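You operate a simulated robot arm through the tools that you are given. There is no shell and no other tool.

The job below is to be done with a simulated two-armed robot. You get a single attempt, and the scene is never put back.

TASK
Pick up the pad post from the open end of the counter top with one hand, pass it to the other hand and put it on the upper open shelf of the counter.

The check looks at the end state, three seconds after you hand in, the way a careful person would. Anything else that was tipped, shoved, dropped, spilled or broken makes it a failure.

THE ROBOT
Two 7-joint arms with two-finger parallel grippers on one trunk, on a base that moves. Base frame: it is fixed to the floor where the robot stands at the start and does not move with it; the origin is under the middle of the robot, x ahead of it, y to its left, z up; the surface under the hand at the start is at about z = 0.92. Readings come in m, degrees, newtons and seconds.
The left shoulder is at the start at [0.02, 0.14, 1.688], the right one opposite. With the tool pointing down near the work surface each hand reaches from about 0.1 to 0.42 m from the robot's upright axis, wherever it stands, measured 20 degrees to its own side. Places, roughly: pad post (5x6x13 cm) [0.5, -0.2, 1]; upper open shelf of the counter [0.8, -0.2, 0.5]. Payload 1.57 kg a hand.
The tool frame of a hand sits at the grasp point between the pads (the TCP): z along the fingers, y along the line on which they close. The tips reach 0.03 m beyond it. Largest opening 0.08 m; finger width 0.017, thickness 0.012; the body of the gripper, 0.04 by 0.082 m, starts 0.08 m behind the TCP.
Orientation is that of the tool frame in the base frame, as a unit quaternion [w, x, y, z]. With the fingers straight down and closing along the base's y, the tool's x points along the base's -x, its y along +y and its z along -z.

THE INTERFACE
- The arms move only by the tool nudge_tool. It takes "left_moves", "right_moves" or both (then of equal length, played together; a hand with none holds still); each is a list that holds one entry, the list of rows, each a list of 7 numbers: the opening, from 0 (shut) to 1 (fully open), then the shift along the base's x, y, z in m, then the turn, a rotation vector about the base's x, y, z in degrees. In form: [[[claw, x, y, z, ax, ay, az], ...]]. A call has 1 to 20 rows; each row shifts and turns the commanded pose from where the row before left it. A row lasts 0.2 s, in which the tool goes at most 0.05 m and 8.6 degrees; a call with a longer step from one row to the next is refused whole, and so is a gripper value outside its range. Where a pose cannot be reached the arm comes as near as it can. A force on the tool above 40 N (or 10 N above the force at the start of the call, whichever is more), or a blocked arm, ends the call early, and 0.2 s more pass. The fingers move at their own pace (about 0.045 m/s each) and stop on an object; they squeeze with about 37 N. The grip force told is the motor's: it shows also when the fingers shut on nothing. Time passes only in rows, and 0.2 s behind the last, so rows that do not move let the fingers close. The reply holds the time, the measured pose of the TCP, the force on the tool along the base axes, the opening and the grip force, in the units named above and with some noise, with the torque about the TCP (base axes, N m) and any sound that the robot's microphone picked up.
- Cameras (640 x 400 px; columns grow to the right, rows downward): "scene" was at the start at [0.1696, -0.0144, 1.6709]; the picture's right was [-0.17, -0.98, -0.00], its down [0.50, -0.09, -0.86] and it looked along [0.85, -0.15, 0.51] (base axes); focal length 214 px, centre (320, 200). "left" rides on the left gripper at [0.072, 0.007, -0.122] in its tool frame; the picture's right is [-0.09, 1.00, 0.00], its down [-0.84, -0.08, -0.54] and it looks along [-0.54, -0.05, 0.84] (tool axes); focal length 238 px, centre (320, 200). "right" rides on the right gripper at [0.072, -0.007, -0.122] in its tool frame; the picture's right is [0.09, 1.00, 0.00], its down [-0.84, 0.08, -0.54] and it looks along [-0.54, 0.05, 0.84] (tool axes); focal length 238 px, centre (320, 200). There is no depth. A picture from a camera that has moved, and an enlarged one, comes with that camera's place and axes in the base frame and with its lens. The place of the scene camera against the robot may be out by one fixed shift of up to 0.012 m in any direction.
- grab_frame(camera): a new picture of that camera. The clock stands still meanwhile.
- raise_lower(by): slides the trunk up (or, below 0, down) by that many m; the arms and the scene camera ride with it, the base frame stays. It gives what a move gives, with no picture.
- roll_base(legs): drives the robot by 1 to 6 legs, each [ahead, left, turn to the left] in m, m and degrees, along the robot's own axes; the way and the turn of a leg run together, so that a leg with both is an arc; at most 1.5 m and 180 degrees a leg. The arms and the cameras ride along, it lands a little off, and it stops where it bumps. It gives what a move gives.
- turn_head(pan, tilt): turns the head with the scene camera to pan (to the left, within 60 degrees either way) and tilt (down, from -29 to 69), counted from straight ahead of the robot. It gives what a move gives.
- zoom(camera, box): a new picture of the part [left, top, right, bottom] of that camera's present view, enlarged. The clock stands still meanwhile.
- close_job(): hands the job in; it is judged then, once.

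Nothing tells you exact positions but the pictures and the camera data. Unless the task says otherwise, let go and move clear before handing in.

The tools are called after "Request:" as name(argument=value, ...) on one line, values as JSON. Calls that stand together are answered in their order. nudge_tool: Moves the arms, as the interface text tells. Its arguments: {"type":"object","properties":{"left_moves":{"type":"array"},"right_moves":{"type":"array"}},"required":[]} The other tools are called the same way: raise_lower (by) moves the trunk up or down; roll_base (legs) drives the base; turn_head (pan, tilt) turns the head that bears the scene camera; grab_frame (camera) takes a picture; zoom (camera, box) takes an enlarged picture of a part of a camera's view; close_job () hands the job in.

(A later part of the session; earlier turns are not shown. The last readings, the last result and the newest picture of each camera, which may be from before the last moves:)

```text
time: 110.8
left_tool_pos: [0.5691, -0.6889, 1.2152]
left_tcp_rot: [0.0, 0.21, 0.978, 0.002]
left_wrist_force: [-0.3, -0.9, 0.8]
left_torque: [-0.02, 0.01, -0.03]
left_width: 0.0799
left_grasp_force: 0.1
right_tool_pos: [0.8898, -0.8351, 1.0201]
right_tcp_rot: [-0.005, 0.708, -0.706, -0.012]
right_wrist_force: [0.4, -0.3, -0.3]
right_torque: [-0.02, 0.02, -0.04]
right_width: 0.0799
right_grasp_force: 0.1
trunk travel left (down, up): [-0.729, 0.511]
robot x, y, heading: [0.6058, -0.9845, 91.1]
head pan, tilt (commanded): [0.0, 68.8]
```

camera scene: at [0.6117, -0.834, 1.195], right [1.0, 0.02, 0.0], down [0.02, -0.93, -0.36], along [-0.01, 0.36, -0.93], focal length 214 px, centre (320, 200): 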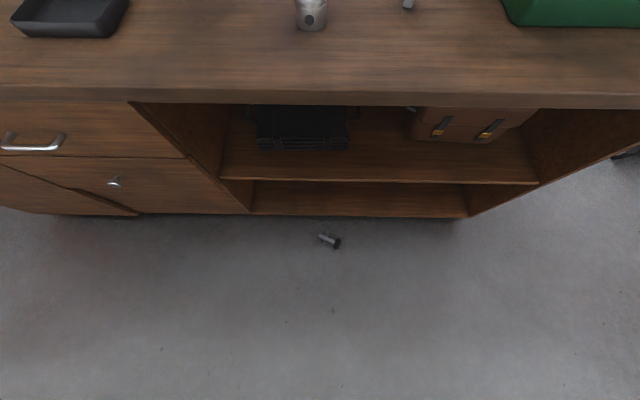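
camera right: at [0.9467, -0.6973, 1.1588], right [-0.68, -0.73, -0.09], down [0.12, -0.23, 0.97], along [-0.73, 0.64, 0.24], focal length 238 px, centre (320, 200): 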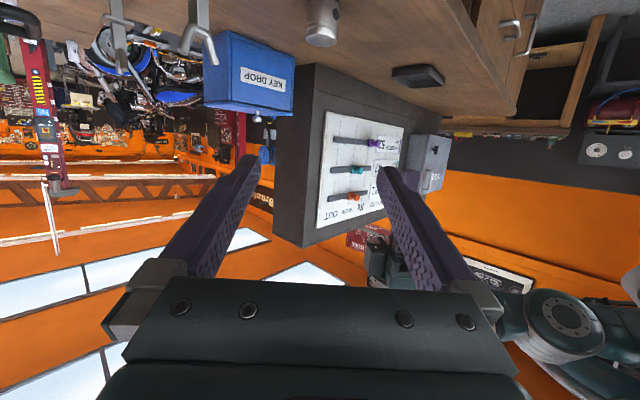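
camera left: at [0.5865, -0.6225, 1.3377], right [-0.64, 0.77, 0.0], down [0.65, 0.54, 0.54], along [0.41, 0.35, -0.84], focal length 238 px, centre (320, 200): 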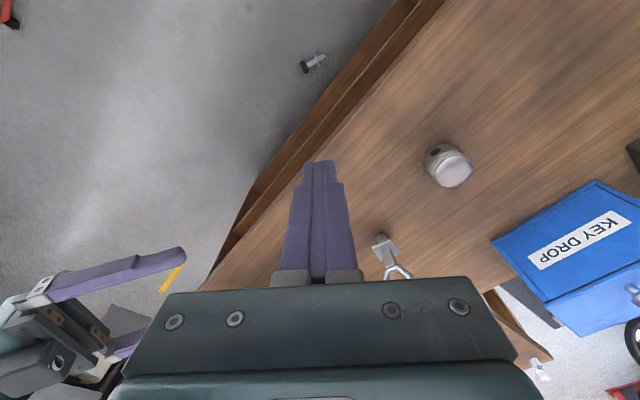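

Both hands are set. I'll move the left hand out to the left of my head, shift the base so the left shoulder lines up with the post, then lower the trunk while standing back from the counter.

Request:
nudge_tool(left_moves=[[[1, -0.03, 0, 0, 0, 0, 0], [1, -0.03, 0, 0, 0, 0, 0], [1, -0.03, 0, 0, 0, 0, 0], [1, -0.02, -0.02, 0, 0, 0, 0]]])

Request:
roll_base(legs=[[0, -0.19, -1.0]])

Request:
raise_lower(by=-0.35)

Request:
grab_frame(camera="scene")

Request:
grab_frame(camera="left")

```text
time: 111.8
left_tool_pos: [0.4614, -0.7124, 1.2066]
left_tcp_rot: [-0.003, 0.209, 0.978, -0.012]
left_wrist_force: [0.5, 0.8, -0.2]
left_torque: [0.03, -0.02, -0.03]
left_width: 0.0801
left_grasp_force: 0.1
right_tool_pos: [0.89, -0.8346, 1.0205]
right_tcp_rot: [-0.006, 0.708, -0.706, -0.012]
right_wrist_force: [0.2, -0.6, 0.1]
right_torque: [0.04, 0.0, 0.04]
right_width: 0.0799
right_grasp_force: 0.0
trunk travel left (down, up): [-0.729, 0.511]
robot x, y, heading: [0.6089, -0.9853, 91.1]
head pan, tilt (commanded): [0.0, 68.8]
```

```text
time: 113.3
left_tool_pos: [0.6504, -0.7068, 1.2057]
left_tcp_rot: [-0.005, 0.219, 0.976, -0.012]
left_wrist_force: [0.0, -0.4, 0.5]
left_torque: [-0.03, 0.01, 0.01]
left_width: 0.0799
left_grasp_force: 0.1
right_tool_pos: [1.0777, -0.8384, 1.02]
right_tcp_rot: [0.005, -0.7, 0.714, 0.013]
right_wrist_force: [0.3, -0.8, -0.8]
right_torque: [0.01, 0.01, 0.0]
right_width: 0.0798
right_grasp_force: 0.1
trunk travel left (down, up): [-0.729, 0.511]
robot x, y, heading: [0.7931, -0.9843, 89.8]
head pan, tilt (commanded): [0.0, 68.8]
```

```text
time: 116.8
left_tool_pos: [0.6508, -0.7079, 0.855]
left_tcp_rot: [-0.005, 0.219, 0.976, -0.013]
left_wrist_force: [0.1, 0.8, 1.8]
left_torque: [0.04, 0.0, 0.01]
left_width: 0.08
left_grasp_force: 0.1
right_tool_pos: [1.0778, -0.839, 0.6695]
right_tcp_rot: [0.005, -0.7, 0.714, 0.012]
right_wrist_force: [0.2, 0.3, -0.3]
right_torque: [-0.02, -0.03, 0.0]
right_width: 0.08
right_grasp_force: 0.1
trunk travel left (down, up): [-0.379, 0.861]
robot x, y, heading: [0.7946, -0.9808, 89.7]
head pan, tilt (commanded): [0.0, 68.8]
```

```text
taken
camera scene: at [0.7997, -0.8326, 0.8449], right [1.0, 0.0, 0.0], down [0.0, -0.93, -0.36], along [0.0, 0.36, -0.93], focal length 214 px, centre (320, 200)
```

scene: 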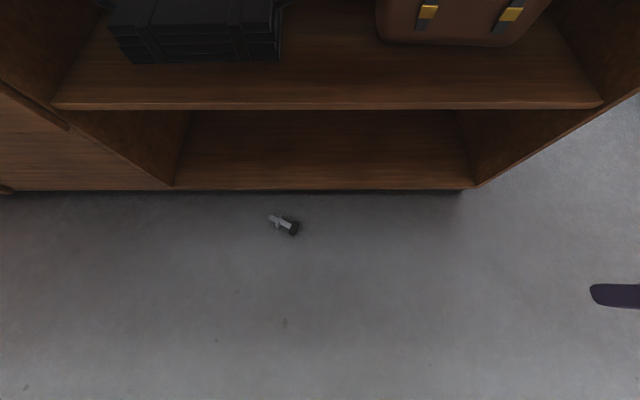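

```text
taken
camera left: at [0.5897, -0.6668, 0.9768], right [0.51, 0.86, -0.03], down [0.73, -0.41, 0.54], along [0.45, -0.3, -0.84], focal length 238 px, centre (320, 200)
```

left: 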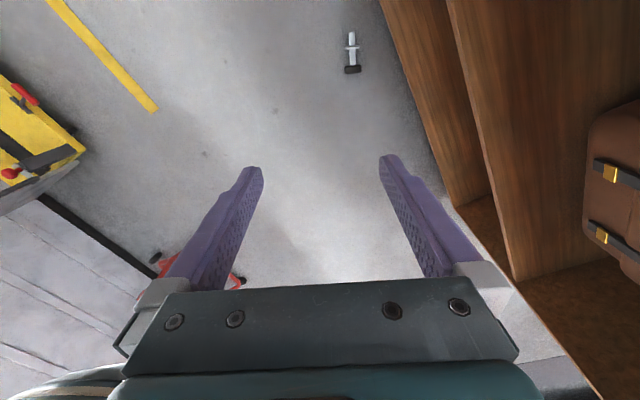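

The post is clearly visible on the floor ahead and left. I'll lower the trunk the rest of the way.

Request:
raise_lower(by=-0.37)

Request:
turn_head(pan=25, tilt=45)

Request:
grab_frame(camera="scene")

Request:
grab_frame(camera="left")

```text
time: 120.3
left_tool_pos: [0.6508, -0.7085, 0.486]
left_tcp_rot: [-0.005, 0.219, 0.976, -0.013]
left_wrist_force: [-0.2, -0.4, -1.0]
left_torque: [-0.01, 0.01, 0.03]
left_width: 0.0803
left_grasp_force: 0.1
right_tool_pos: [1.0786, -0.8377, 0.3004]
right_tcp_rot: [0.005, -0.699, 0.715, 0.012]
right_wrist_force: [-0.5, 0.4, -0.4]
right_torque: [0.02, -0.02, 0.0]
right_width: 0.0798
right_grasp_force: 0.0
trunk travel left (down, up): [-0.009, 1.231]
robot x, y, heading: [0.798, -0.9842, 89.7]
head pan, tilt (commanded): [0.0, 68.8]
```

```text
time: 121.2
left_tool_pos: [0.6503, -0.7076, 0.4845]
left_tcp_rot: [-0.005, 0.219, 0.976, -0.013]
left_wrist_force: [0.7, 0.2, 1.1]
left_torque: [0.02, -0.02, -0.01]
left_width: 0.08
left_grasp_force: 0.1
right_tool_pos: [1.0778, -0.8385, 0.3005]
right_tcp_rot: [0.004, -0.699, 0.715, 0.012]
right_wrist_force: [-0.4, 0.5, 0.0]
right_torque: [0.0, 0.04, 0.02]
right_width: 0.08
right_grasp_force: 0.1
trunk travel left (down, up): [-0.009, 1.231]
robot x, y, heading: [0.7943, -0.9827, 89.6]
head pan, tilt (commanded): [25.0, 45.0]
```

```text
taken
camera scene: at [0.7655, -0.8148, 0.5037], right [0.91, 0.42, 0.0], down [0.3, -0.64, -0.71], along [-0.3, 0.64, -0.71], focal length 214 px, centre (320, 200)
```

scene: 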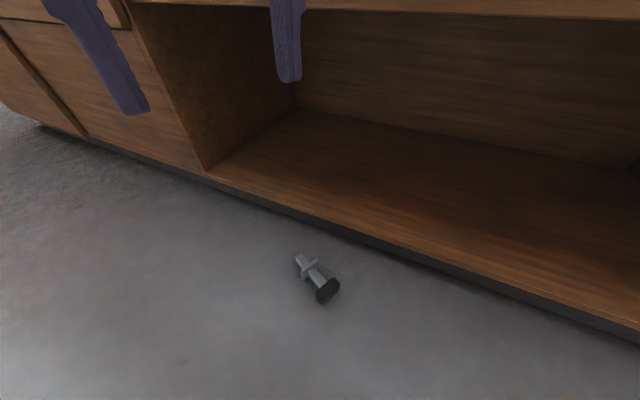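

```text
taken
camera left: at [0.5897, -0.6669, 0.6068], right [0.51, 0.86, -0.03], down [0.73, -0.41, 0.54], along [0.45, -0.3, -0.84], focal length 238 px, centre (320, 200)
```

left: 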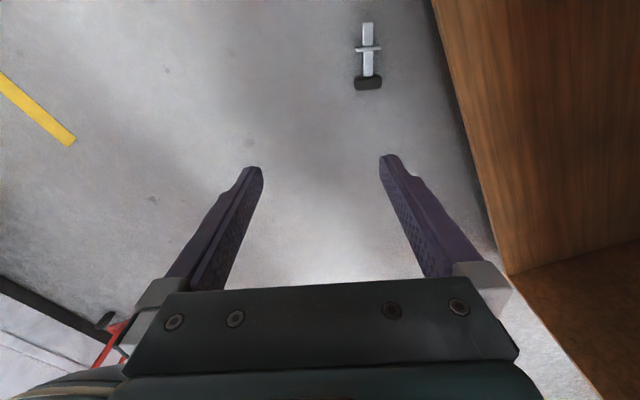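

The post's neck is at about (0.656, −0.609), with its axis about −23°. I'll lower the left hand in front of it, square it up, and then drive forward so the hand sits above the post.

Request:
nudge_tool(left_moves=[[[1, 0, 0, -0.035, 1.3, -0.9, 2], [1, 0, -0.01, -0.04, 0, 0, 0], [1, 0, -0.01, -0.04, 0, 0, 0], [1, 0, -0.01, -0.04, 0, 0, 0], [1, 0, -0.01, -0.04, 0, 0, 0], [1, 0, -0.01, -0.04, 0, 0, 0], [1, 0, -0.01, -0.04, 0, 0, 0]]])

Request:
roll_base(legs=[[0.14, 0, 0]])

Request:
grab_frame(camera="left")

Request:
grab_frame(camera="scene")

```text
time: 122.8
left_tool_pos: [0.6521, -0.7703, 0.2088]
left_tcp_rot: [0.001, 0.203, 0.979, 0.001]
left_wrist_force: [-0.1, -0.4, 0.5]
left_torque: [-0.01, -0.03, -0.01]
left_width: 0.0802
left_grasp_force: 0.1
right_tool_pos: [1.0787, -0.8395, 0.2999]
right_tcp_rot: [0.005, -0.7, 0.714, 0.011]
right_wrist_force: [0.0, 0.6, -0.9]
right_torque: [0.06, 0.04, 0.02]
right_width: 0.0803
right_grasp_force: 0.1
trunk travel left (down, up): [-0.009, 1.231]
robot x, y, heading: [0.7923, -0.9848, 90.0]
head pan, tilt (commanded): [25.0, 45.0]
```

```text
time: 124.2
left_tool_pos: [0.6526, -0.6328, 0.2101]
left_tcp_rot: [0.001, 0.204, 0.979, -0.001]
left_wrist_force: [0.1, -0.1, 0.0]
left_torque: [0.06, -0.02, 0.04]
left_width: 0.0799
left_grasp_force: 0.1
right_tool_pos: [1.0797, -0.7041, 0.3002]
right_tcp_rot: [0.003, -0.698, 0.716, 0.012]
right_wrist_force: [-0.8, -0.1, -0.4]
right_torque: [0.01, 0.0, 0.0]
right_width: 0.0799
right_grasp_force: 0.0
trunk travel left (down, up): [-0.009, 1.231]
robot x, y, heading: [0.7926, -0.8431, 89.6]
head pan, tilt (commanded): [25.0, 45.0]
```

```text
taken
camera left: at [0.588, -0.5961, 0.3306], right [0.48, 0.88, 0.0], down [0.74, -0.4, 0.54], along [0.48, -0.26, -0.84], focal length 238 px, centre (320, 200)
```

left: 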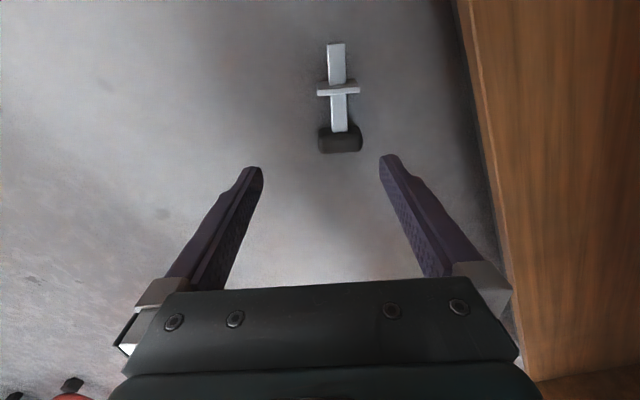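

```text
taken
camera scene: at [0.7665, -0.6779, 0.5034], right [0.91, 0.42, 0.0], down [0.3, -0.64, -0.71], along [-0.29, 0.64, -0.71], focal length 214 px, centre (320, 200)
```

scene: 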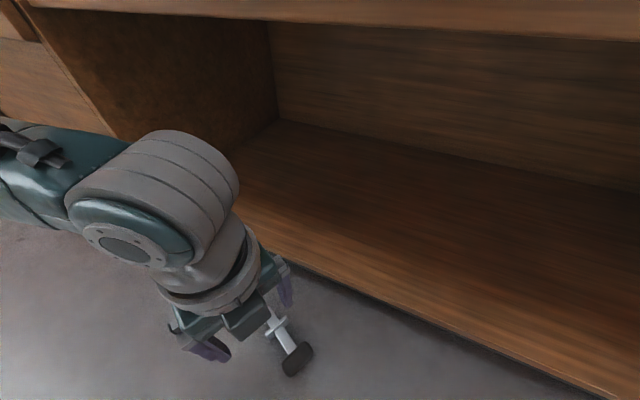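

The fingers are parallel to the post's sides. I need about 4 cm more reach, so I'll drive forward slightly, then align over the neck at z ≈ 0.13.

Request:
roll_base(legs=[[0.04, 0, 0]])

Request:
grab_frame(camera="left")

```text
time: 125.0
left_tool_pos: [0.6528, -0.5965, 0.2088]
left_tcp_rot: [0.002, 0.205, 0.979, -0.003]
left_wrist_force: [-0.4, 0.9, 0.0]
left_torque: [0.07, 0.01, 0.02]
left_width: 0.0802
left_grasp_force: 0.0
right_tool_pos: [1.0792, -0.6685, 0.3006]
right_tcp_rot: [0.003, -0.698, 0.716, 0.01]
right_wrist_force: [0.1, 0.0, 0.3]
right_torque: [0.04, 0.0, 0.0]
right_width: 0.08
right_grasp_force: 0.1
trunk travel left (down, up): [-0.009, 1.231]
robot x, y, heading: [0.7937, -0.803, 89.6]
head pan, tilt (commanded): [25.0, 45.0]
```

```text
taken
camera left: at [0.5885, -0.5599, 0.3299], right [0.48, 0.88, 0.0], down [0.73, -0.4, 0.55], along [0.48, -0.27, -0.84], focal length 238 px, centre (320, 200)
```

left: 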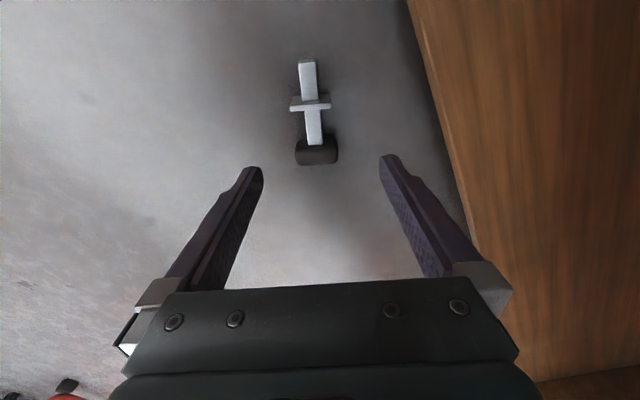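

I'll shift to centre over the neck just beside the plate and descend to z ≈ 0.11, then check again.

Request:
nudge_tool(left_moves=[[[1, -0.003, -0.0045, -0.03, 0, 0, 0], [1, -0.003, -0.0045, -0.03, 0, 0, 0], [1, 0, 0, -0.02, 0, 0, 0], [1, 0, 0, -0.02, 0, 0, 0], [1, 0, 0, 0, 0, 0, 0]]])

Request:
grab_frame(camera="left")

Request:
grab_frame(camera="scene")

```text
time: 126.2
left_tool_pos: [0.649, -0.5995, 0.1087]
left_tcp_rot: [0.001, 0.205, 0.979, -0.001]
left_wrist_force: [0.7, 0.2, 1.2]
left_torque: [0.01, 0.01, -0.02]
left_width: 0.08
left_grasp_force: 0.0
right_tool_pos: [1.0789, -0.6618, 0.3017]
right_tcp_rot: [0.004, -0.698, 0.716, 0.012]
right_wrist_force: [0.1, -0.7, 0.5]
right_torque: [0.0, 0.02, -0.01]
right_width: 0.0799
right_grasp_force: 0.0
trunk travel left (down, up): [-0.009, 1.231]
robot x, y, heading: [0.7916, -0.8066, 89.2]
head pan, tilt (commanded): [25.0, 45.0]
```

```text
taken
camera left: at [0.5842, -0.5632, 0.2302], right [0.48, 0.88, 0.0], down [0.73, -0.4, 0.54], along [0.48, -0.26, -0.84], focal length 238 px, centre (320, 200)
```

left: 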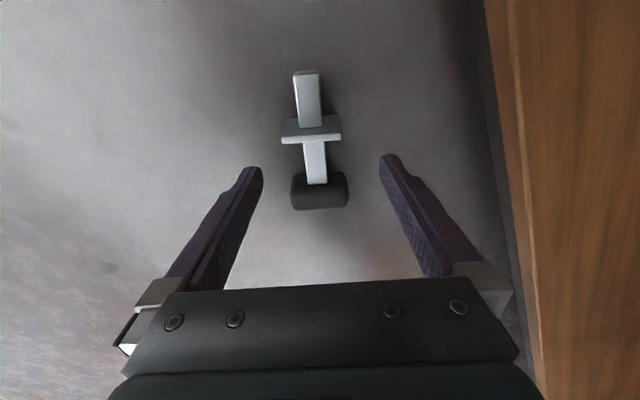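

```text
taken
camera scene: at [0.7669, -0.6355, 0.5037], right [0.91, 0.42, 0.0], down [0.29, -0.64, -0.71], along [-0.29, 0.64, -0.71], focal length 214 px, centre (320, 200)
```

scene: 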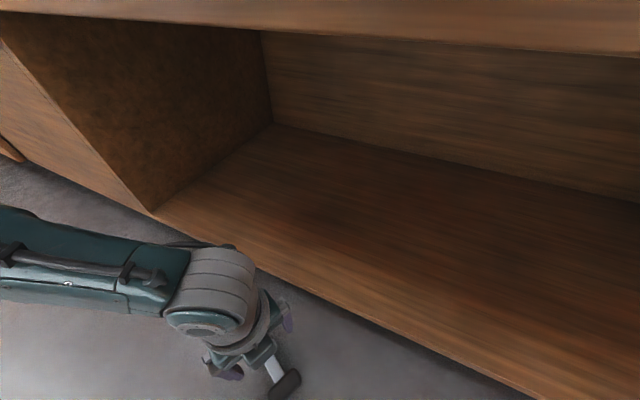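

The neck lies between the fingers, and I need about 5 mm toward me. I'll shift that, descend so the tips stop just above the floor, and close.

Request:
nudge_tool(left_moves=[[[1, 0.001, -0.005, -0.01, 0, 0, 0], [1, 0, 0, -0.02, 0, 0, 0], [1, 0, 0, -0.02, 0, 0, 0], [1, 0, 0, -0.012, 0, 0, 0], [1, 0, 0, -0.008, 0, 0, 0], [1, 0, 0, 0, 0, 0, 0]]])

Request:
grab_frame(camera="left")

```text
time: 127.7
left_tool_pos: [0.6491, -0.6034, 0.0381]
left_tcp_rot: [0.002, 0.204, 0.979, 0.0]
left_wrist_force: [-0.3, -0.3, 0.0]
left_torque: [-0.02, 0.02, 0.01]
left_width: 0.08
left_grasp_force: 0.1
right_tool_pos: [1.0796, -0.6608, 0.3005]
right_tcp_rot: [0.004, -0.698, 0.716, 0.013]
right_wrist_force: [0.4, 0.3, 0.4]
right_torque: [0.02, -0.01, -0.02]
right_width: 0.0799
right_grasp_force: 0.0
trunk travel left (down, up): [-0.009, 1.231]
robot x, y, heading: [0.795, -0.8033, 89.5]
head pan, tilt (commanded): [25.0, 45.0]
```

```text
taken
camera left: at [0.5848, -0.5675, 0.16], right [0.48, 0.88, 0.0], down [0.73, -0.4, 0.54], along [0.48, -0.26, -0.84], focal length 238 px, centre (320, 200)
```

left: 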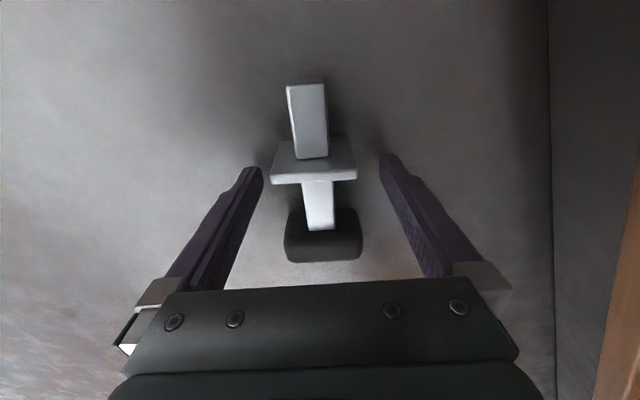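

The neck is centred between the fingers with the plate 5 mm clear. Closing the left gripper.

Request:
nudge_tool(left_moves=[[[0.6, 0, 0, 0, 0, 0, 0], [0.3, 0, 0, 0, 0, 0, 0], [0, 0, 0, 0, 0, 0, 0], [0, 0, 0, 0, 0, 0, 0], [0, 0, 0, 0, 0, 0, 0], [0, 0, 0, 0, 0, 0, 0], [0, 0, 0, 0, 0, 0, 0]]])

Request:
grab_frame(camera="left")

```text
time: 129.2
left_tool_pos: [0.65, -0.6036, 0.0385]
left_tcp_rot: [0.002, 0.204, 0.979, -0.001]
left_wrist_force: [-0.1, -0.2, 1.4]
left_torque: [0.0, -0.02, -0.06]
left_width: 0.0194
left_grasp_force: 33.1
right_tool_pos: [1.079, -0.6612, 0.3001]
right_tcp_rot: [0.004, -0.699, 0.715, 0.012]
right_wrist_force: [0.3, -0.1, 0.0]
right_torque: [0.01, -0.04, 0.04]
right_width: 0.08
right_grasp_force: 0.1
trunk travel left (down, up): [-0.009, 1.231]
robot x, y, heading: [0.7941, -0.8067, 89.7]
head pan, tilt (commanded): [25.0, 45.0]
```

```text
taken
camera left: at [0.5848, -0.5676, 0.1602], right [0.48, 0.88, 0.0], down [0.73, -0.4, 0.54], along [0.48, -0.26, -0.84], focal length 238 px, centre (320, 200)
```

left: 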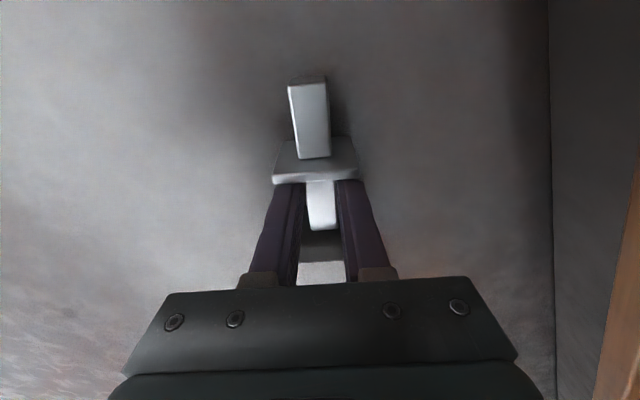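

The neck is gripped at 19.4 mm. I'll lift slowly in small steps and check the grip.

Request:
nudge_tool(left_moves=[[[0, 0, 0, 0, 0, 0, 0], [0, 0, 0, 0.008, 0, 0, 0], [0, 0, 0, 0.012, 0, 0, 0], [0, 0, 0, 0.015, 0, 0, 0], [0, 0, 0, 0.015, 0, 0, 0], [0, 0, 0, 0.015, 0, 0, 0], [0, 0, 0, 0.015, 0, 0, 0], [0, 0, 0, 0, 0, 0, 0]]])

Request:
grab_frame(camera="left")

```text
time: 131.1
left_tool_pos: [0.6472, -0.6045, 0.1195]
left_tcp_rot: [0.0, 0.205, 0.979, -0.001]
left_wrist_force: [0.2, -0.2, -1.7]
left_torque: [0.03, 0.08, -0.01]
left_width: 0.0195
left_grasp_force: 33.6
right_tool_pos: [1.0798, -0.6614, 0.301]
right_tcp_rot: [0.004, -0.699, 0.715, 0.012]
right_wrist_force: [0.5, 0.8, 0.3]
right_torque: [-0.02, 0.01, 0.02]
right_width: 0.08
right_grasp_force: 0.0
trunk travel left (down, up): [-0.009, 1.231]
robot x, y, heading: [0.7948, -0.8029, 89.6]
head pan, tilt (commanded): [25.0, 45.0]
```

```text
taken
camera left: at [0.5831, -0.5679, 0.2402], right [0.48, 0.88, 0.0], down [0.74, -0.4, 0.54], along [0.48, -0.26, -0.84], focal length 238 px, centre (320, 200)
```

left: 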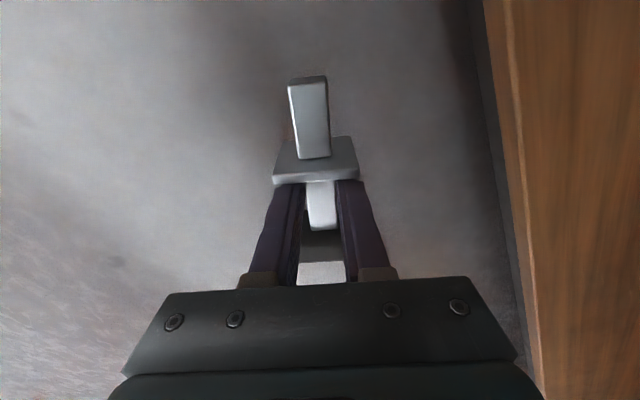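

Lifted cleanly with no sag in the grip. I'll back away from the counter and raise the trunk a little to make room for the hand-over at low height.

Request:
roll_base(legs=[[-0.33, 0, 0]])

Request:
raise_lower(by=0.15)

Request:
grab_frame(camera="left")

Request:
grab_frame(camera="scene")

```text
time: 133.2
left_tool_pos: [0.6455, -0.9181, 0.1193]
left_tcp_rot: [0.001, 0.205, 0.979, 0.001]
left_wrist_force: [-0.3, 0.4, -1.8]
left_torque: [-0.01, 0.02, 0.0]
left_width: 0.0196
left_grasp_force: 33.6
right_tool_pos: [1.0766, -0.9767, 0.301]
right_tcp_rot: [0.004, -0.696, 0.717, 0.013]
right_wrist_force: [-0.4, 0.7, -0.5]
right_torque: [0.03, 0.03, -0.01]
right_width: 0.0798
right_grasp_force: 0.0
trunk travel left (down, up): [-0.009, 1.231]
robot x, y, heading: [0.7937, -1.1213, 89.6]
head pan, tilt (commanded): [25.0, 45.0]
```

```text
time: 134.9
left_tool_pos: [0.6456, -0.9209, 0.2694]
left_tcp_rot: [0.001, 0.206, 0.979, 0.0]
left_wrist_force: [0.5, -0.2, -1.4]
left_torque: [0.04, 0.03, -0.01]
left_width: 0.0193
left_grasp_force: 34.0
right_tool_pos: [1.0763, -0.9789, 0.4526]
right_tcp_rot: [0.003, -0.696, 0.718, 0.012]
right_wrist_force: [-0.1, -0.9, 0.3]
right_torque: [-0.03, 0.01, 0.04]
right_width: 0.08
right_grasp_force: 0.1
trunk travel left (down, up): [-0.159, 1.081]
robot x, y, heading: [0.791, -1.1216, 89.4]
head pan, tilt (commanded): [25.0, 45.0]
```

```text
taken
camera left: at [0.5812, -0.8837, 0.39], right [0.49, 0.87, 0.0], down [0.73, -0.41, 0.54], along [0.48, -0.26, -0.84], focal length 238 px, centre (320, 200)
```

left: 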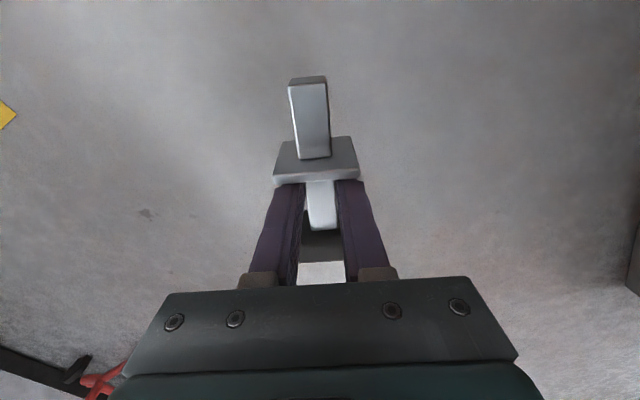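

```text
taken
camera scene: at [0.7649, -0.9517, 0.6537], right [0.91, 0.41, 0.0], down [0.29, -0.64, -0.71], along [-0.29, 0.64, -0.71], focal length 214 px, centre (320, 200)
```

scene: 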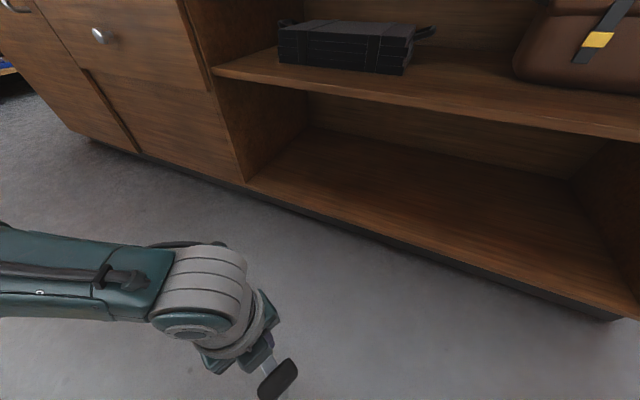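

The post is steady in the grip. Next I'll turn the left hand slowly (about 3.4° per step) by roughly 68° about the vertical while moving it out front, so that it can later swing up pointing right-forward.

Request:
nudge_tool(left_moves=[[[0, 0.0019, 0.0066, 0.0055, 0, 0, 2], [0, 0.0019, 0.0066, 0.0055, 0, 0, 3.4], [0, 0.0019, 0.0066, 0.0055, 0, 0, 3.5], [0, 0.0019, 0.0066, 0.0055, 0, 0, 3.5], [0, 0.0019, 0.0066, 0.0055, 0, 0, 3.5], [0, 0.0019, 0.0066, 0.0055, 0, 0, 3.5], [0, 0.0019, 0.0066, 0.0055, 0, 0, 3.5], [0, 0.0019, 0.0066, 0.0055, 0, 0, 3.5], [0, 0.0019, 0.0066, 0.0055, 0, 0, 3.5], [0, 0.0019, 0.0066, 0.0055, 0, 0, 3.5]]])

Request:
grab_frame(camera="left")

```text
time: 137.1
left_tool_pos: [0.6648, -0.854, 0.3236]
left_tcp_rot: [0.0, -0.084, 0.996, 0.0]
left_wrist_force: [-0.4, -0.9, -1.6]
left_torque: [-0.02, 0.03, -0.02]
left_width: 0.0195
left_grasp_force: 33.7
right_tool_pos: [1.0769, -0.9789, 0.4512]
right_tcp_rot: [0.005, -0.697, 0.717, 0.013]
right_wrist_force: [-0.3, -0.4, -0.1]
right_torque: [-0.01, -0.03, 0.03]
right_width: 0.08
right_grasp_force: 0.1
trunk travel left (down, up): [-0.159, 1.081]
robot x, y, heading: [0.7923, -1.1188, 89.5]
head pan, tilt (commanded): [25.0, 45.0]
```

```text
taken
camera left: at [0.5924, -0.8589, 0.4447], right [-0.08, 1.0, 0.0], down [0.84, 0.06, 0.54], along [0.54, 0.04, -0.84], focal length 238 px, centre (320, 200)
```

left: 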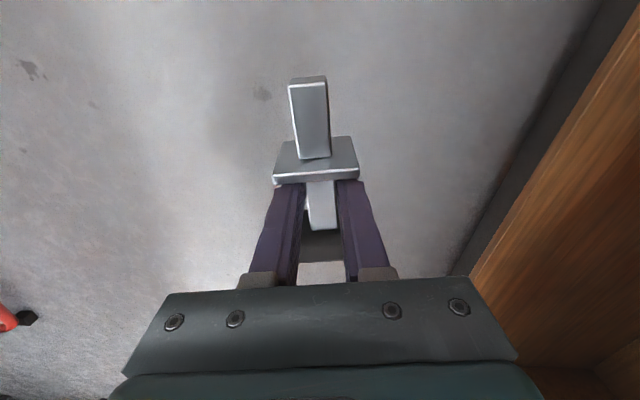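

The grip is unchanged. Continuing the slow turn.

Request:
nudge_tool(left_moves=[[[0, 0.0019, 0.0066, 0.0055, 0, 0, 3.5], [0, 0.0019, 0.0066, 0.0055, 0, 0, 3.5], [0, 0.0019, 0.0066, 0.0055, 0, 0, 3.5], [0, 0.0019, 0.0066, 0.0055, 0, 0, 3.5], [0, 0.0019, 0.0066, 0.0055, 0, 0, 3.5], [0, 0.0019, 0.0066, 0.0055, 0, 0, 3.5], [0, 0.0019, 0.0066, 0.0055, 0, 0, 3.5], [0, 0.0019, 0.0066, 0.0055, 0, 0, 3.5], [0, 0.0019, 0.0066, 0.0055, 0, 0, 3.5], [0, 0.0019, 0.0066, 0.0055, 0, 0, 3.5]]])

Request:
turn_head(pan=10, tilt=40)

Request:
grab_frame(camera="scene")

```text
time: 139.3
left_tool_pos: [0.6835, -0.7866, 0.3799]
left_tcp_rot: [0.0, -0.38, 0.925, 0.0]
left_wrist_force: [0.3, 0.5, -1.8]
left_torque: [-0.05, 0.02, 0.04]
left_width: 0.0195
left_grasp_force: 33.3
right_tool_pos: [1.0774, -0.9789, 0.4501]
right_tcp_rot: [0.004, -0.697, 0.717, 0.012]
right_wrist_force: [0.0, -0.1, -0.3]
right_torque: [-0.01, -0.03, 0.0]
right_width: 0.08
right_grasp_force: 0.0
trunk travel left (down, up): [-0.159, 1.081]
robot x, y, heading: [0.794, -1.1176, 89.4]
head pan, tilt (commanded): [25.0, 45.0]
```

```text
time: 140.1
left_tool_pos: [0.6844, -0.7877, 0.3782]
left_tcp_rot: [0.001, -0.379, 0.925, 0.0]
left_wrist_force: [-0.4, -0.7, -0.7]
left_torque: [0.0, 0.05, -0.01]
left_width: 0.0193
left_grasp_force: 33.6
right_tool_pos: [1.0766, -0.9795, 0.4503]
right_tcp_rot: [0.005, -0.697, 0.717, 0.012]
right_wrist_force: [-0.4, 1.2, 0.3]
right_torque: [-0.03, 0.02, -0.02]
right_width: 0.08
right_grasp_force: 0.0
trunk travel left (down, up): [-0.159, 1.081]
robot x, y, heading: [0.791, -1.1208, 89.3]
head pan, tilt (commanded): [10.0, 40.0]
```

```text
taken
camera scene: at [0.7845, -0.942, 0.661], right [0.99, 0.16, 0.0], down [0.1, -0.63, -0.77], along [-0.13, 0.76, -0.64], focal length 214 px, centre (320, 200)
```

scene: 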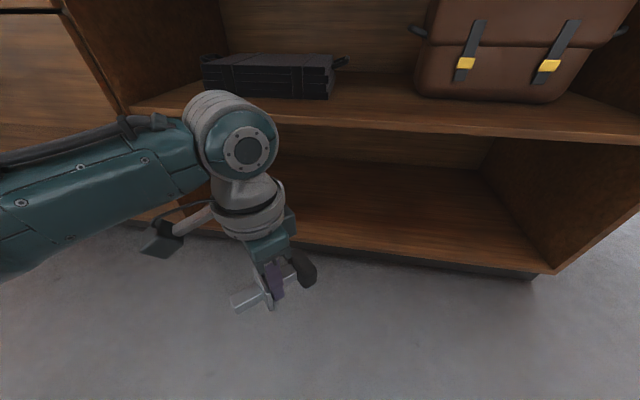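

The view shows the post held across the left fingers, pad toward the right-front. Now I'll swing the left hand up about its wrist in two halves, bringing the post upright.

Request:
nudge_tool(left_moves=[[[0, 0.0117, 0.0117, 0.0007, 3.18, -3.18, 0], [0, 0.0116, 0.0116, 0.0019, 3.18, -3.18, 0], [0, 0.0114, 0.0114, 0.0032, 3.18, -3.18, 0], [0, 0.0112, 0.0112, 0.0045, 3.18, -3.18, 0], [0, 0.0109, 0.0109, 0.0057, 3.18, -3.18, 0], [0, 0.0106, 0.0106, 0.0069, 3.18, -3.18, 0], [0, 0.0102, 0.0102, 0.0081, 3.18, -3.18, 0], [0, 0.0097, 0.0097, 0.0092, 3.18, -3.18, 0], [0, 0.0091, 0.0091, 0.0102, 3.18, -3.18, 0], [0, 0.0086, 0.0086, 0.0112, 3.18, -3.18, 0]]])

Request:
grab_frame(camera="scene")

```text
time: 142.3
left_tool_pos: [0.7891, -0.6826, 0.4411]
left_tcp_rot: [0.354, -0.35, 0.854, 0.148]
left_wrist_force: [0.3, 0.6, -1.6]
left_torque: [-0.04, -0.02, -0.04]
left_width: 0.0195
left_grasp_force: 33.3
right_tool_pos: [1.0769, -0.9787, 0.4496]
right_tcp_rot: [0.003, -0.696, 0.717, 0.012]
right_wrist_force: [-0.6, -0.8, 0.5]
right_torque: [0.0, -0.03, 0.02]
right_width: 0.08
right_grasp_force: 0.0
trunk travel left (down, up): [-0.159, 1.081]
robot x, y, heading: [0.7887, -1.1223, 89.3]
head pan, tilt (commanded): [10.0, 40.0]
```

```text
taken
camera scene: at [0.7846, -0.9418, 0.661], right [0.99, 0.16, 0.0], down [0.1, -0.63, -0.77], along [-0.12, 0.76, -0.64], focal length 214 px, centre (320, 200)
```

scene: 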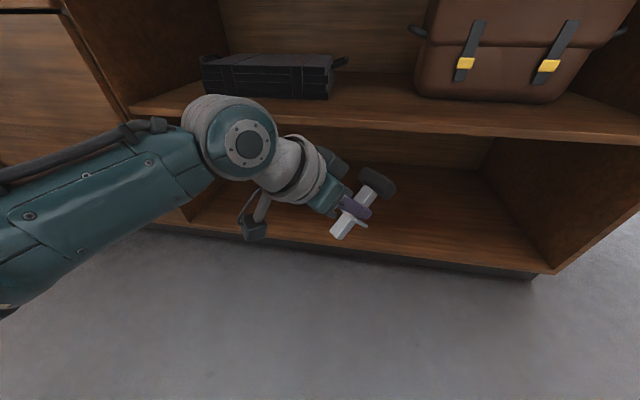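

Halfway up, and the grip is steady. Continuing to upright.

Request:
nudge_tool(left_moves=[[[0, 0.0079, 0.0079, 0.0121, 3.18, -3.18, 0], [0, 0.0072, 0.0072, 0.0129, 3.18, -3.18, 0], [0, 0.0065, 0.0065, 0.0137, 3.18, -3.18, 0], [0, 0.0057, 0.0057, 0.0144, 3.18, -3.18, 0], [0, 0.0049, 0.0049, 0.015, 3.18, -3.18, 0], [0, 0.004, 0.004, 0.0155, 3.18, -3.18, 0], [0, 0.0032, 0.0032, 0.0159, 3.18, -3.18, 0], [0, 0.0023, 0.0023, 0.0162, 3.18, -3.18, 0], [0, 0.0014, 0.0014, 0.0164, 3.18, -3.18, 0], [0, 0.0005, 0.0005, 0.0165, 3.18, -3.18, 0]]])

Request:
grab_frame(camera="scene")

Request:
zoom(camera="scene", box=[230, 100, 430, 250])

```text
time: 144.5
left_tool_pos: [0.8337, -0.6396, 0.5908]
left_tcp_rot: [0.654, -0.267, 0.654, 0.271]
left_wrist_force: [0.0, -0.3, -1.3]
left_torque: [-0.03, 0.02, -0.02]
left_width: 0.0195
left_grasp_force: 34.2
right_tool_pos: [1.078, -0.9784, 0.4507]
right_tcp_rot: [0.003, -0.696, 0.717, 0.012]
right_wrist_force: [-0.8, 0.4, 0.2]
right_torque: [0.0, 0.03, -0.03]
right_width: 0.08
right_grasp_force: 0.1
trunk travel left (down, up): [-0.159, 1.081]
robot x, y, heading: [0.7932, -1.1216, 89.2]
head pan, tilt (commanded): [10.0, 40.0]
```

```text
taken
camera scene: at [0.7844, -0.9418, 0.661], right [0.99, 0.16, 0.0], down [0.1, -0.63, -0.77], along [-0.12, 0.76, -0.64], focal length 214 px, centre (320, 200)
```

scene: 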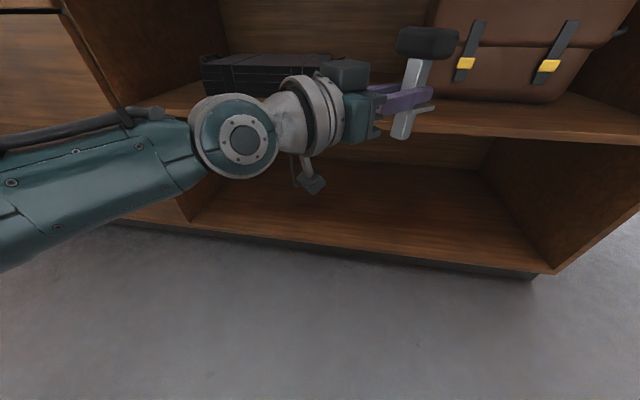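

```text
2.67 times, centred on (330, 175) of scene
camera zoom: at [0.7844, -0.9418, 0.661], right [0.99, 0.16, 0.0], down [0.1, -0.63, -0.77], along [-0.12, 0.76, -0.64], focal length 572 px, centre (293, 267)
```

zoom: 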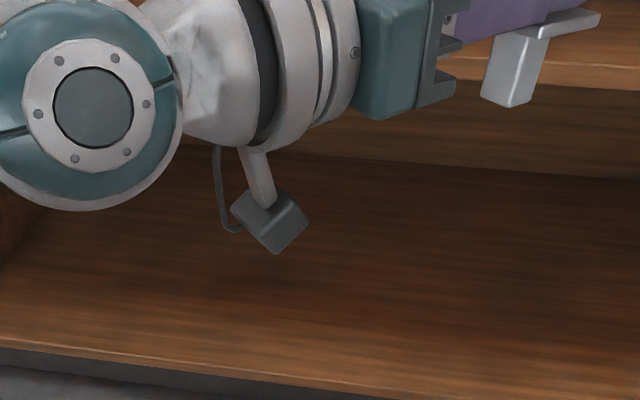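

The post is upright in the left hand, pad up. I'll bring the right hand up to the forward-pointing attitude on my right side, using the same motion that worked before.

Request:
nudge_tool(right_moves=[[[1, -0.005, 0.03, 0.02, 0, 0, 0], [1, -0.005, 0.03, 0.02, 4, 0, 0], [1, -0.005, 0.03, 0.02, 7.5, 0, 0], [1, -0.005, 0.03, 0.02, 7.5, 0, 0], [1, -0.005, 0.03, 0.02, 7.5, 0, 0], [1, -0.005, 0.03, 0.01, 7.5, 0, 0], [1, -0.005, 0.03, 0.01, 7.5, 0, 0], [1, -0.005, 0.03, 0.01, 7.5, 0, 0], [1, -0.005, 0.03, 0, 7.5, 0, 0], [1, -0.005, 0.03, 0, 7.5, 0, 0], [1, 0, 0.02, 0, 7.5, 0, 0]]])

Request:
grab_frame(camera="right")

```text
time: 146.9
left_tool_pos: [0.8327, -0.6386, 0.5897]
left_tcp_rot: [0.653, -0.269, 0.654, 0.273]
left_wrist_force: [0.1, 0.7, -2.0]
left_torque: [-0.04, 0.0, -0.01]
left_width: 0.0193
left_grasp_force: 34.0
right_tool_pos: [1.0282, -0.6575, 0.5819]
right_tcp_rot: [0.412, -0.562, 0.574, 0.429]
right_wrist_force: [-0.3, 0.2, -0.2]
right_torque: [-0.01, 0.02, 0.0]
right_width: 0.0805
right_grasp_force: 0.0
trunk travel left (down, up): [-0.159, 1.081]
robot x, y, heading: [0.7923, -1.1207, 89.4]
head pan, tilt (commanded): [10.0, 40.0]
```

```text
taken
camera right: at [1.0331, -0.796, 0.5478], right [-1.0, -0.03, -0.06], down [-0.05, -0.27, 0.96], along [-0.04, 0.96, 0.27], focal length 238 px, centre (320, 200)
```

right: 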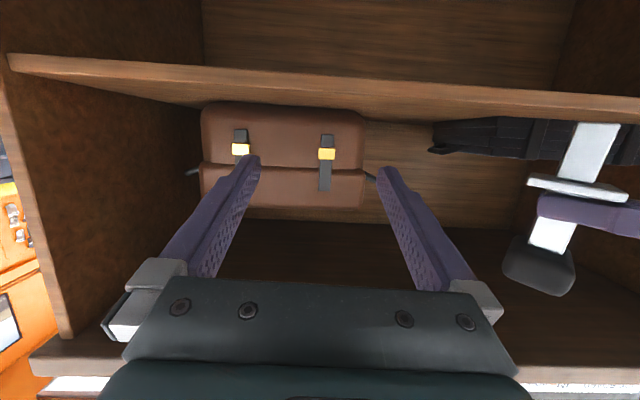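

The right hand points forward and its camera sees the shelf and the held post. Next I'll yaw the right hand 44° to the left so it faces the post squarely.

Request:
nudge_tool(right_moves=[[[1, 0, -0.012, 0.01, 0, 0, 6], [1, 0, -0.012, 0.01, 0, 0, 6.4], [1, 0, -0.012, 0.01, 0, 0, 6.4], [1, 0, -0.012, 0.01, 0, 0, 6.4], [1, 0, -0.01, 0.01, 0, 0, 6.4], [1, 0, -0.01, 0.01, 0, 0, 6.4], [1, 0, 0, 0.01, 0, 0, 6.2], [1, 0, 0, 0, 0, 0, 0]]])

Request:
grab_frame(camera="right")

Request:
grab_frame(camera="scene")

```text
time: 148.7
left_tool_pos: [0.8341, -0.6386, 0.5905]
left_tcp_rot: [0.653, -0.268, 0.654, 0.273]
left_wrist_force: [0.3, -0.2, -1.6]
left_torque: [-0.08, 0.0, 0.02]
left_width: 0.0196
left_grasp_force: 33.7
right_tool_pos: [1.0241, -0.7114, 0.6513]
right_tcp_rot: [-0.269, 0.702, -0.356, -0.555]
right_wrist_force: [-0.1, -0.1, -0.6]
right_torque: [0.02, -0.02, -0.05]
right_width: 0.0802
right_grasp_force: 0.1
right hand out of reach, approached as far as the arm can: row 6, 7
trunk travel left (down, up): [-0.159, 1.081]
robot x, y, heading: [0.7914, -1.1219, 89.5]
head pan, tilt (commanded): [10.0, 40.0]
```

```text
taken
camera right: at [1.1096, -0.8178, 0.6106], right [-0.78, -0.62, -0.07], down [0.15, -0.3, 0.94], along [-0.61, 0.73, 0.32], focal length 238 px, centre (320, 200)
```

right: 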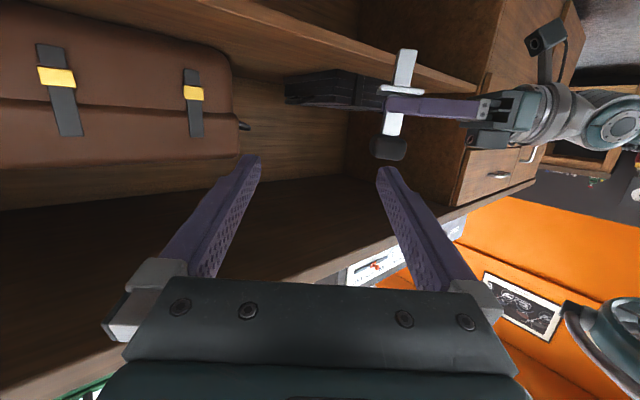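

```text
taken
camera scene: at [0.7848, -0.9414, 0.6611], right [0.99, 0.16, 0.0], down [0.1, -0.63, -0.77], along [-0.12, 0.76, -0.64], focal length 214 px, centre (320, 200)
```

scene: 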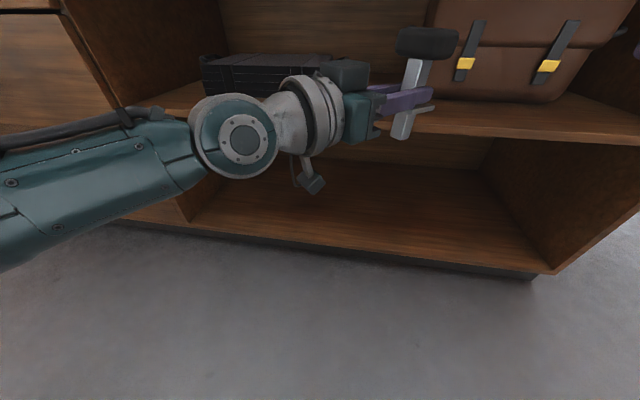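

The right hand points at 127° and stops there, so I'll turn the left hand 7.5° to make the two grips perpendicular, then bring the right hand to a pre-approach point about 9 cm short of the pad.

Request:
nudge_tool(left_moves=[[[0, 0, 0, 0, 0, 0, -2.5], [0, 0, 0, 0, 0, 0, -2.5], [0, 0, 0, 0, 0, 0, -2.5], [0, 0, 0, 0, 0, 0, 0], [0, 0, 0, 0, 0, 0, 0]]], right_moves=[[[1, -0.025, 0.0025, 0.0015, 0, 0, 0], [1, -0.025, 0.0025, 0.0015, 0, 0, 0], [1, -0.025, 0.0025, 0.0015, 0, 0, 0], [1, -0.025, 0.0025, 0.0015, 0, 0, 0], [1, -0.02, 0.0025, 0.0015, 0, 0, 0]]])

Request:
grab_frame(camera="right")

Request:
grab_frame(camera="scene")

```text
time: 149.9
left_tool_pos: [0.8313, -0.6398, 0.5904]
left_tcp_rot: [0.669, -0.225, 0.67, 0.229]
left_wrist_force: [0.7, 0.0, -0.5]
left_torque: [-0.01, 0.01, 0.01]
left_width: 0.0196
left_grasp_force: 34.0
right_tool_pos: [0.9022, -0.7027, 0.6594]
right_tcp_rot: [-0.27, 0.702, -0.356, -0.554]
right_wrist_force: [-0.3, -0.2, 0.3]
right_torque: [0.04, 0.0, -0.02]
right_width: 0.0799
right_grasp_force: 0.0
trunk travel left (down, up): [-0.159, 1.081]
robot x, y, heading: [0.7922, -1.122, 89.6]
head pan, tilt (commanded): [10.0, 40.0]
```

```text
taken
camera right: at [0.9882, -0.8089, 0.6191], right [-0.78, -0.62, -0.07], down [0.15, -0.3, 0.94], along [-0.6, 0.73, 0.32], focal length 238 px, centre (320, 200)
```

right: 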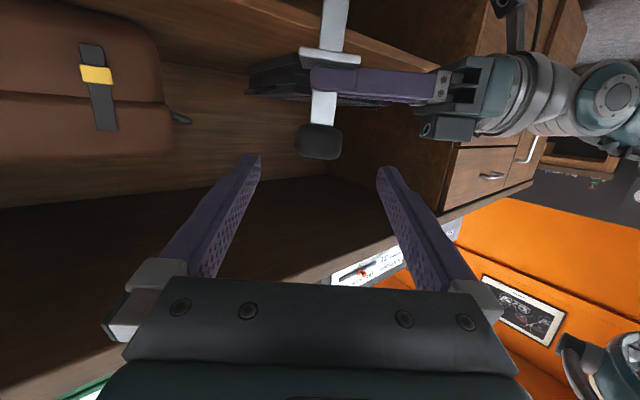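

```text
taken
camera scene: at [0.7839, -0.9417, 0.6611], right [0.99, 0.16, 0.0], down [0.1, -0.63, -0.77], along [-0.12, 0.76, -0.64], focal length 214 px, centre (320, 200)
```

scene: 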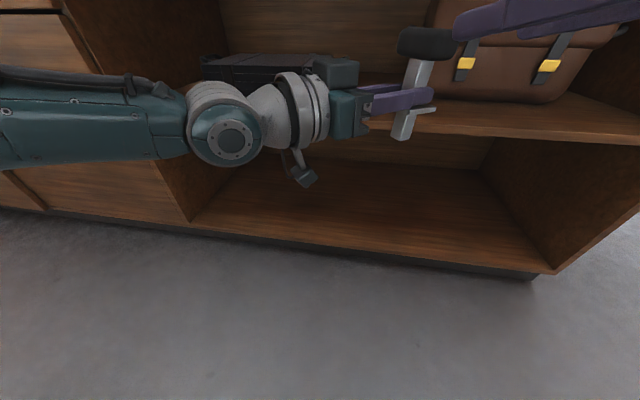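

The pad centre sits right on the right hand's approach axis, 9 cm ahead, with clear space to the left hand. I'll advance straight along that axis.

Request:
nudge_tool(right_moves=[[[1, -0.01, 0.0131, -0.0041, 0, 0, 0], [1, -0.01, 0.0131, -0.0041, 0, 0, 0], [1, -0.01, 0.0131, -0.0041, 0, 0, 0], [1, -0.01, 0.0131, -0.0041, 0, 0, 0], [1, -0.01, 0.0131, -0.0041, 0, 0, 0], [1, 0, 0, 0, 0, 0, 0]]])

Request:
grab_frame(camera="right")

Request:
turn_head(pan=0, tilt=20)

Request:
grab_frame(camera="scene")

```text
time: 151.3
left_tool_pos: [0.8326, -0.6402, 0.5892]
left_tcp_rot: [0.669, -0.225, 0.67, 0.23]
left_wrist_force: [-0.3, 0.2, -1.9]
left_torque: [-0.05, 0.04, -0.01]
left_width: 0.0195
left_grasp_force: 33.3
right_tool_pos: [0.8543, -0.6362, 0.6398]
right_tcp_rot: [-0.269, 0.702, -0.355, -0.555]
right_wrist_force: [0.1, -0.2, -0.6]
right_torque: [0.01, 0.02, 0.02]
right_width: 0.08
right_grasp_force: 0.1
trunk travel left (down, up): [-0.159, 1.081]
robot x, y, heading: [0.7915, -1.1213, 89.4]
head pan, tilt (commanded): [10.0, 40.0]
```

```text
taken
camera right: at [0.9399, -0.7415, 0.5988], right [-0.78, -0.62, -0.07], down [0.15, -0.3, 0.94], along [-0.61, 0.73, 0.32], focal length 238 px, centre (320, 200)
```

right: 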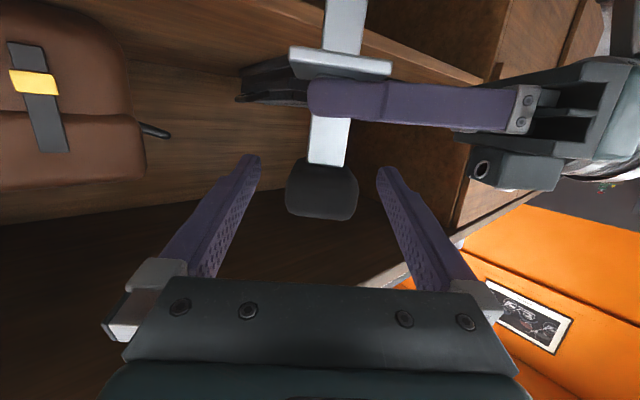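

```text
time: 152.1
left_tool_pos: [0.8322, -0.6408, 0.5907]
left_tcp_rot: [0.669, -0.224, 0.67, 0.23]
left_wrist_force: [-0.1, 0.3, -1.8]
left_torque: [0.0, -0.01, -0.01]
left_width: 0.0194
left_grasp_force: 33.7
right_tool_pos: [0.8535, -0.6357, 0.6398]
right_tcp_rot: [-0.268, 0.703, -0.355, -0.556]
right_wrist_force: [0.0, -0.7, -0.3]
right_torque: [-0.01, 0.02, 0.02]
right_width: 0.0798
right_grasp_force: 0.0
trunk travel left (down, up): [-0.159, 1.081]
robot x, y, heading: [0.7887, -1.1271, 89.3]
head pan, tilt (commanded): [0.0, 20.0]
```

```text
taken
camera scene: at [0.7993, -0.9327, 0.6923], right [1.0, -0.01, 0.0], down [0.0, -0.34, -0.94], along [0.01, 0.94, -0.34], focal length 214 px, centre (320, 200)
```

scene: 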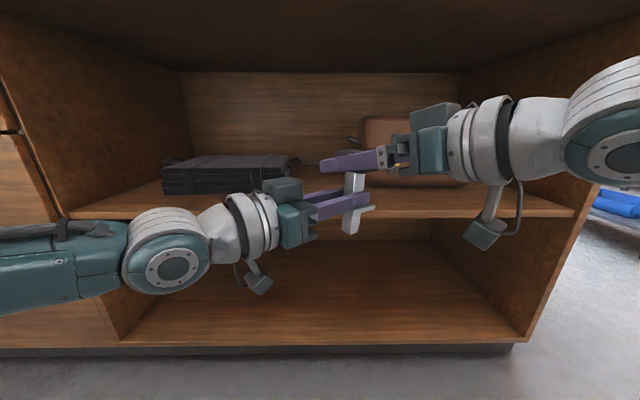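

The pad is centred between the right fingers in height and width. I'll go 1 cm deeper and close the right gripper on it while the left keeps holding.

Request:
nudge_tool(right_moves=[[[1, -0.0059, 0.0077, -0.0024, 0, 0, 0], [0.6, 0, 0, 0, 0, 0, 0], [0.4, 0, 0, 0, 0, 0, 0], [0.2, 0, 0, 0, 0, 0, 0], [0, 0, 0, 0, 0, 0, 0], [0, 0, 0, 0, 0, 0, 0], [0, 0, 0, 0, 0, 0, 0], [0, 0, 0, 0, 0, 0, 0]]])

Request:
grab_frame(camera="right")

Request:
grab_frame(camera="left")

```text
time: 153.9
left_tool_pos: [0.8317, -0.6404, 0.5906]
left_tcp_rot: [0.669, -0.224, 0.67, 0.23]
left_wrist_force: [-4.7, -3.2, -2.1]
left_torque: [0.48, -0.76, -0.42]
left_width: 0.0194
left_grasp_force: 33.6
right_tool_pos: [0.8469, -0.6294, 0.6374]
right_tcp_rot: [-0.268, 0.703, -0.355, -0.555]
right_wrist_force: [4.5, 3.4, 1.3]
right_torque: [-0.38, 0.61, 0.37]
right_width: 0.04
right_grasp_force: 37.3
trunk travel left (down, up): [-0.159, 1.081]
robot x, y, heading: [0.7933, -1.1197, 89.2]
head pan, tilt (commanded): [0.0, 20.0]
```

```text
taken
camera right: at [0.933, -0.7347, 0.5962], right [-0.78, -0.62, -0.07], down [0.15, -0.3, 0.94], along [-0.6, 0.73, 0.32], focal length 238 px, centre (320, 200)
```

right: 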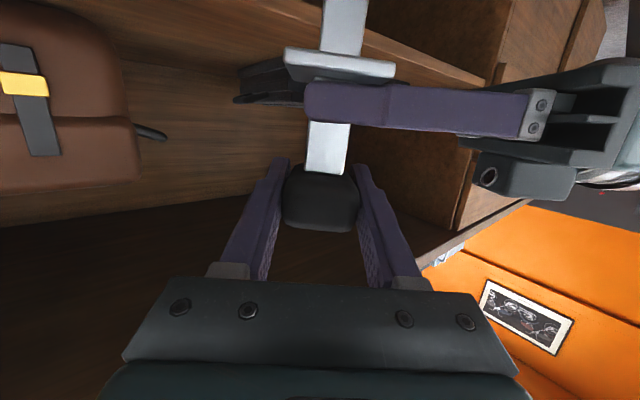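

```text
taken
camera left: at [0.7305, -0.707, 0.5171], right [-0.61, 0.79, 0.1], down [-0.38, -0.4, 0.84], along [0.7, 0.47, 0.54], focal length 238 px, centre (320, 200)
```

left: 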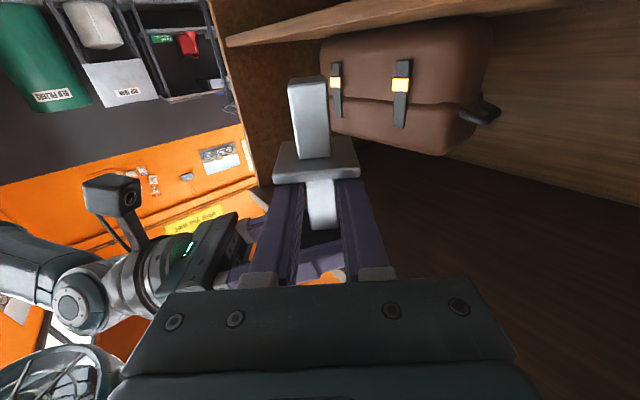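

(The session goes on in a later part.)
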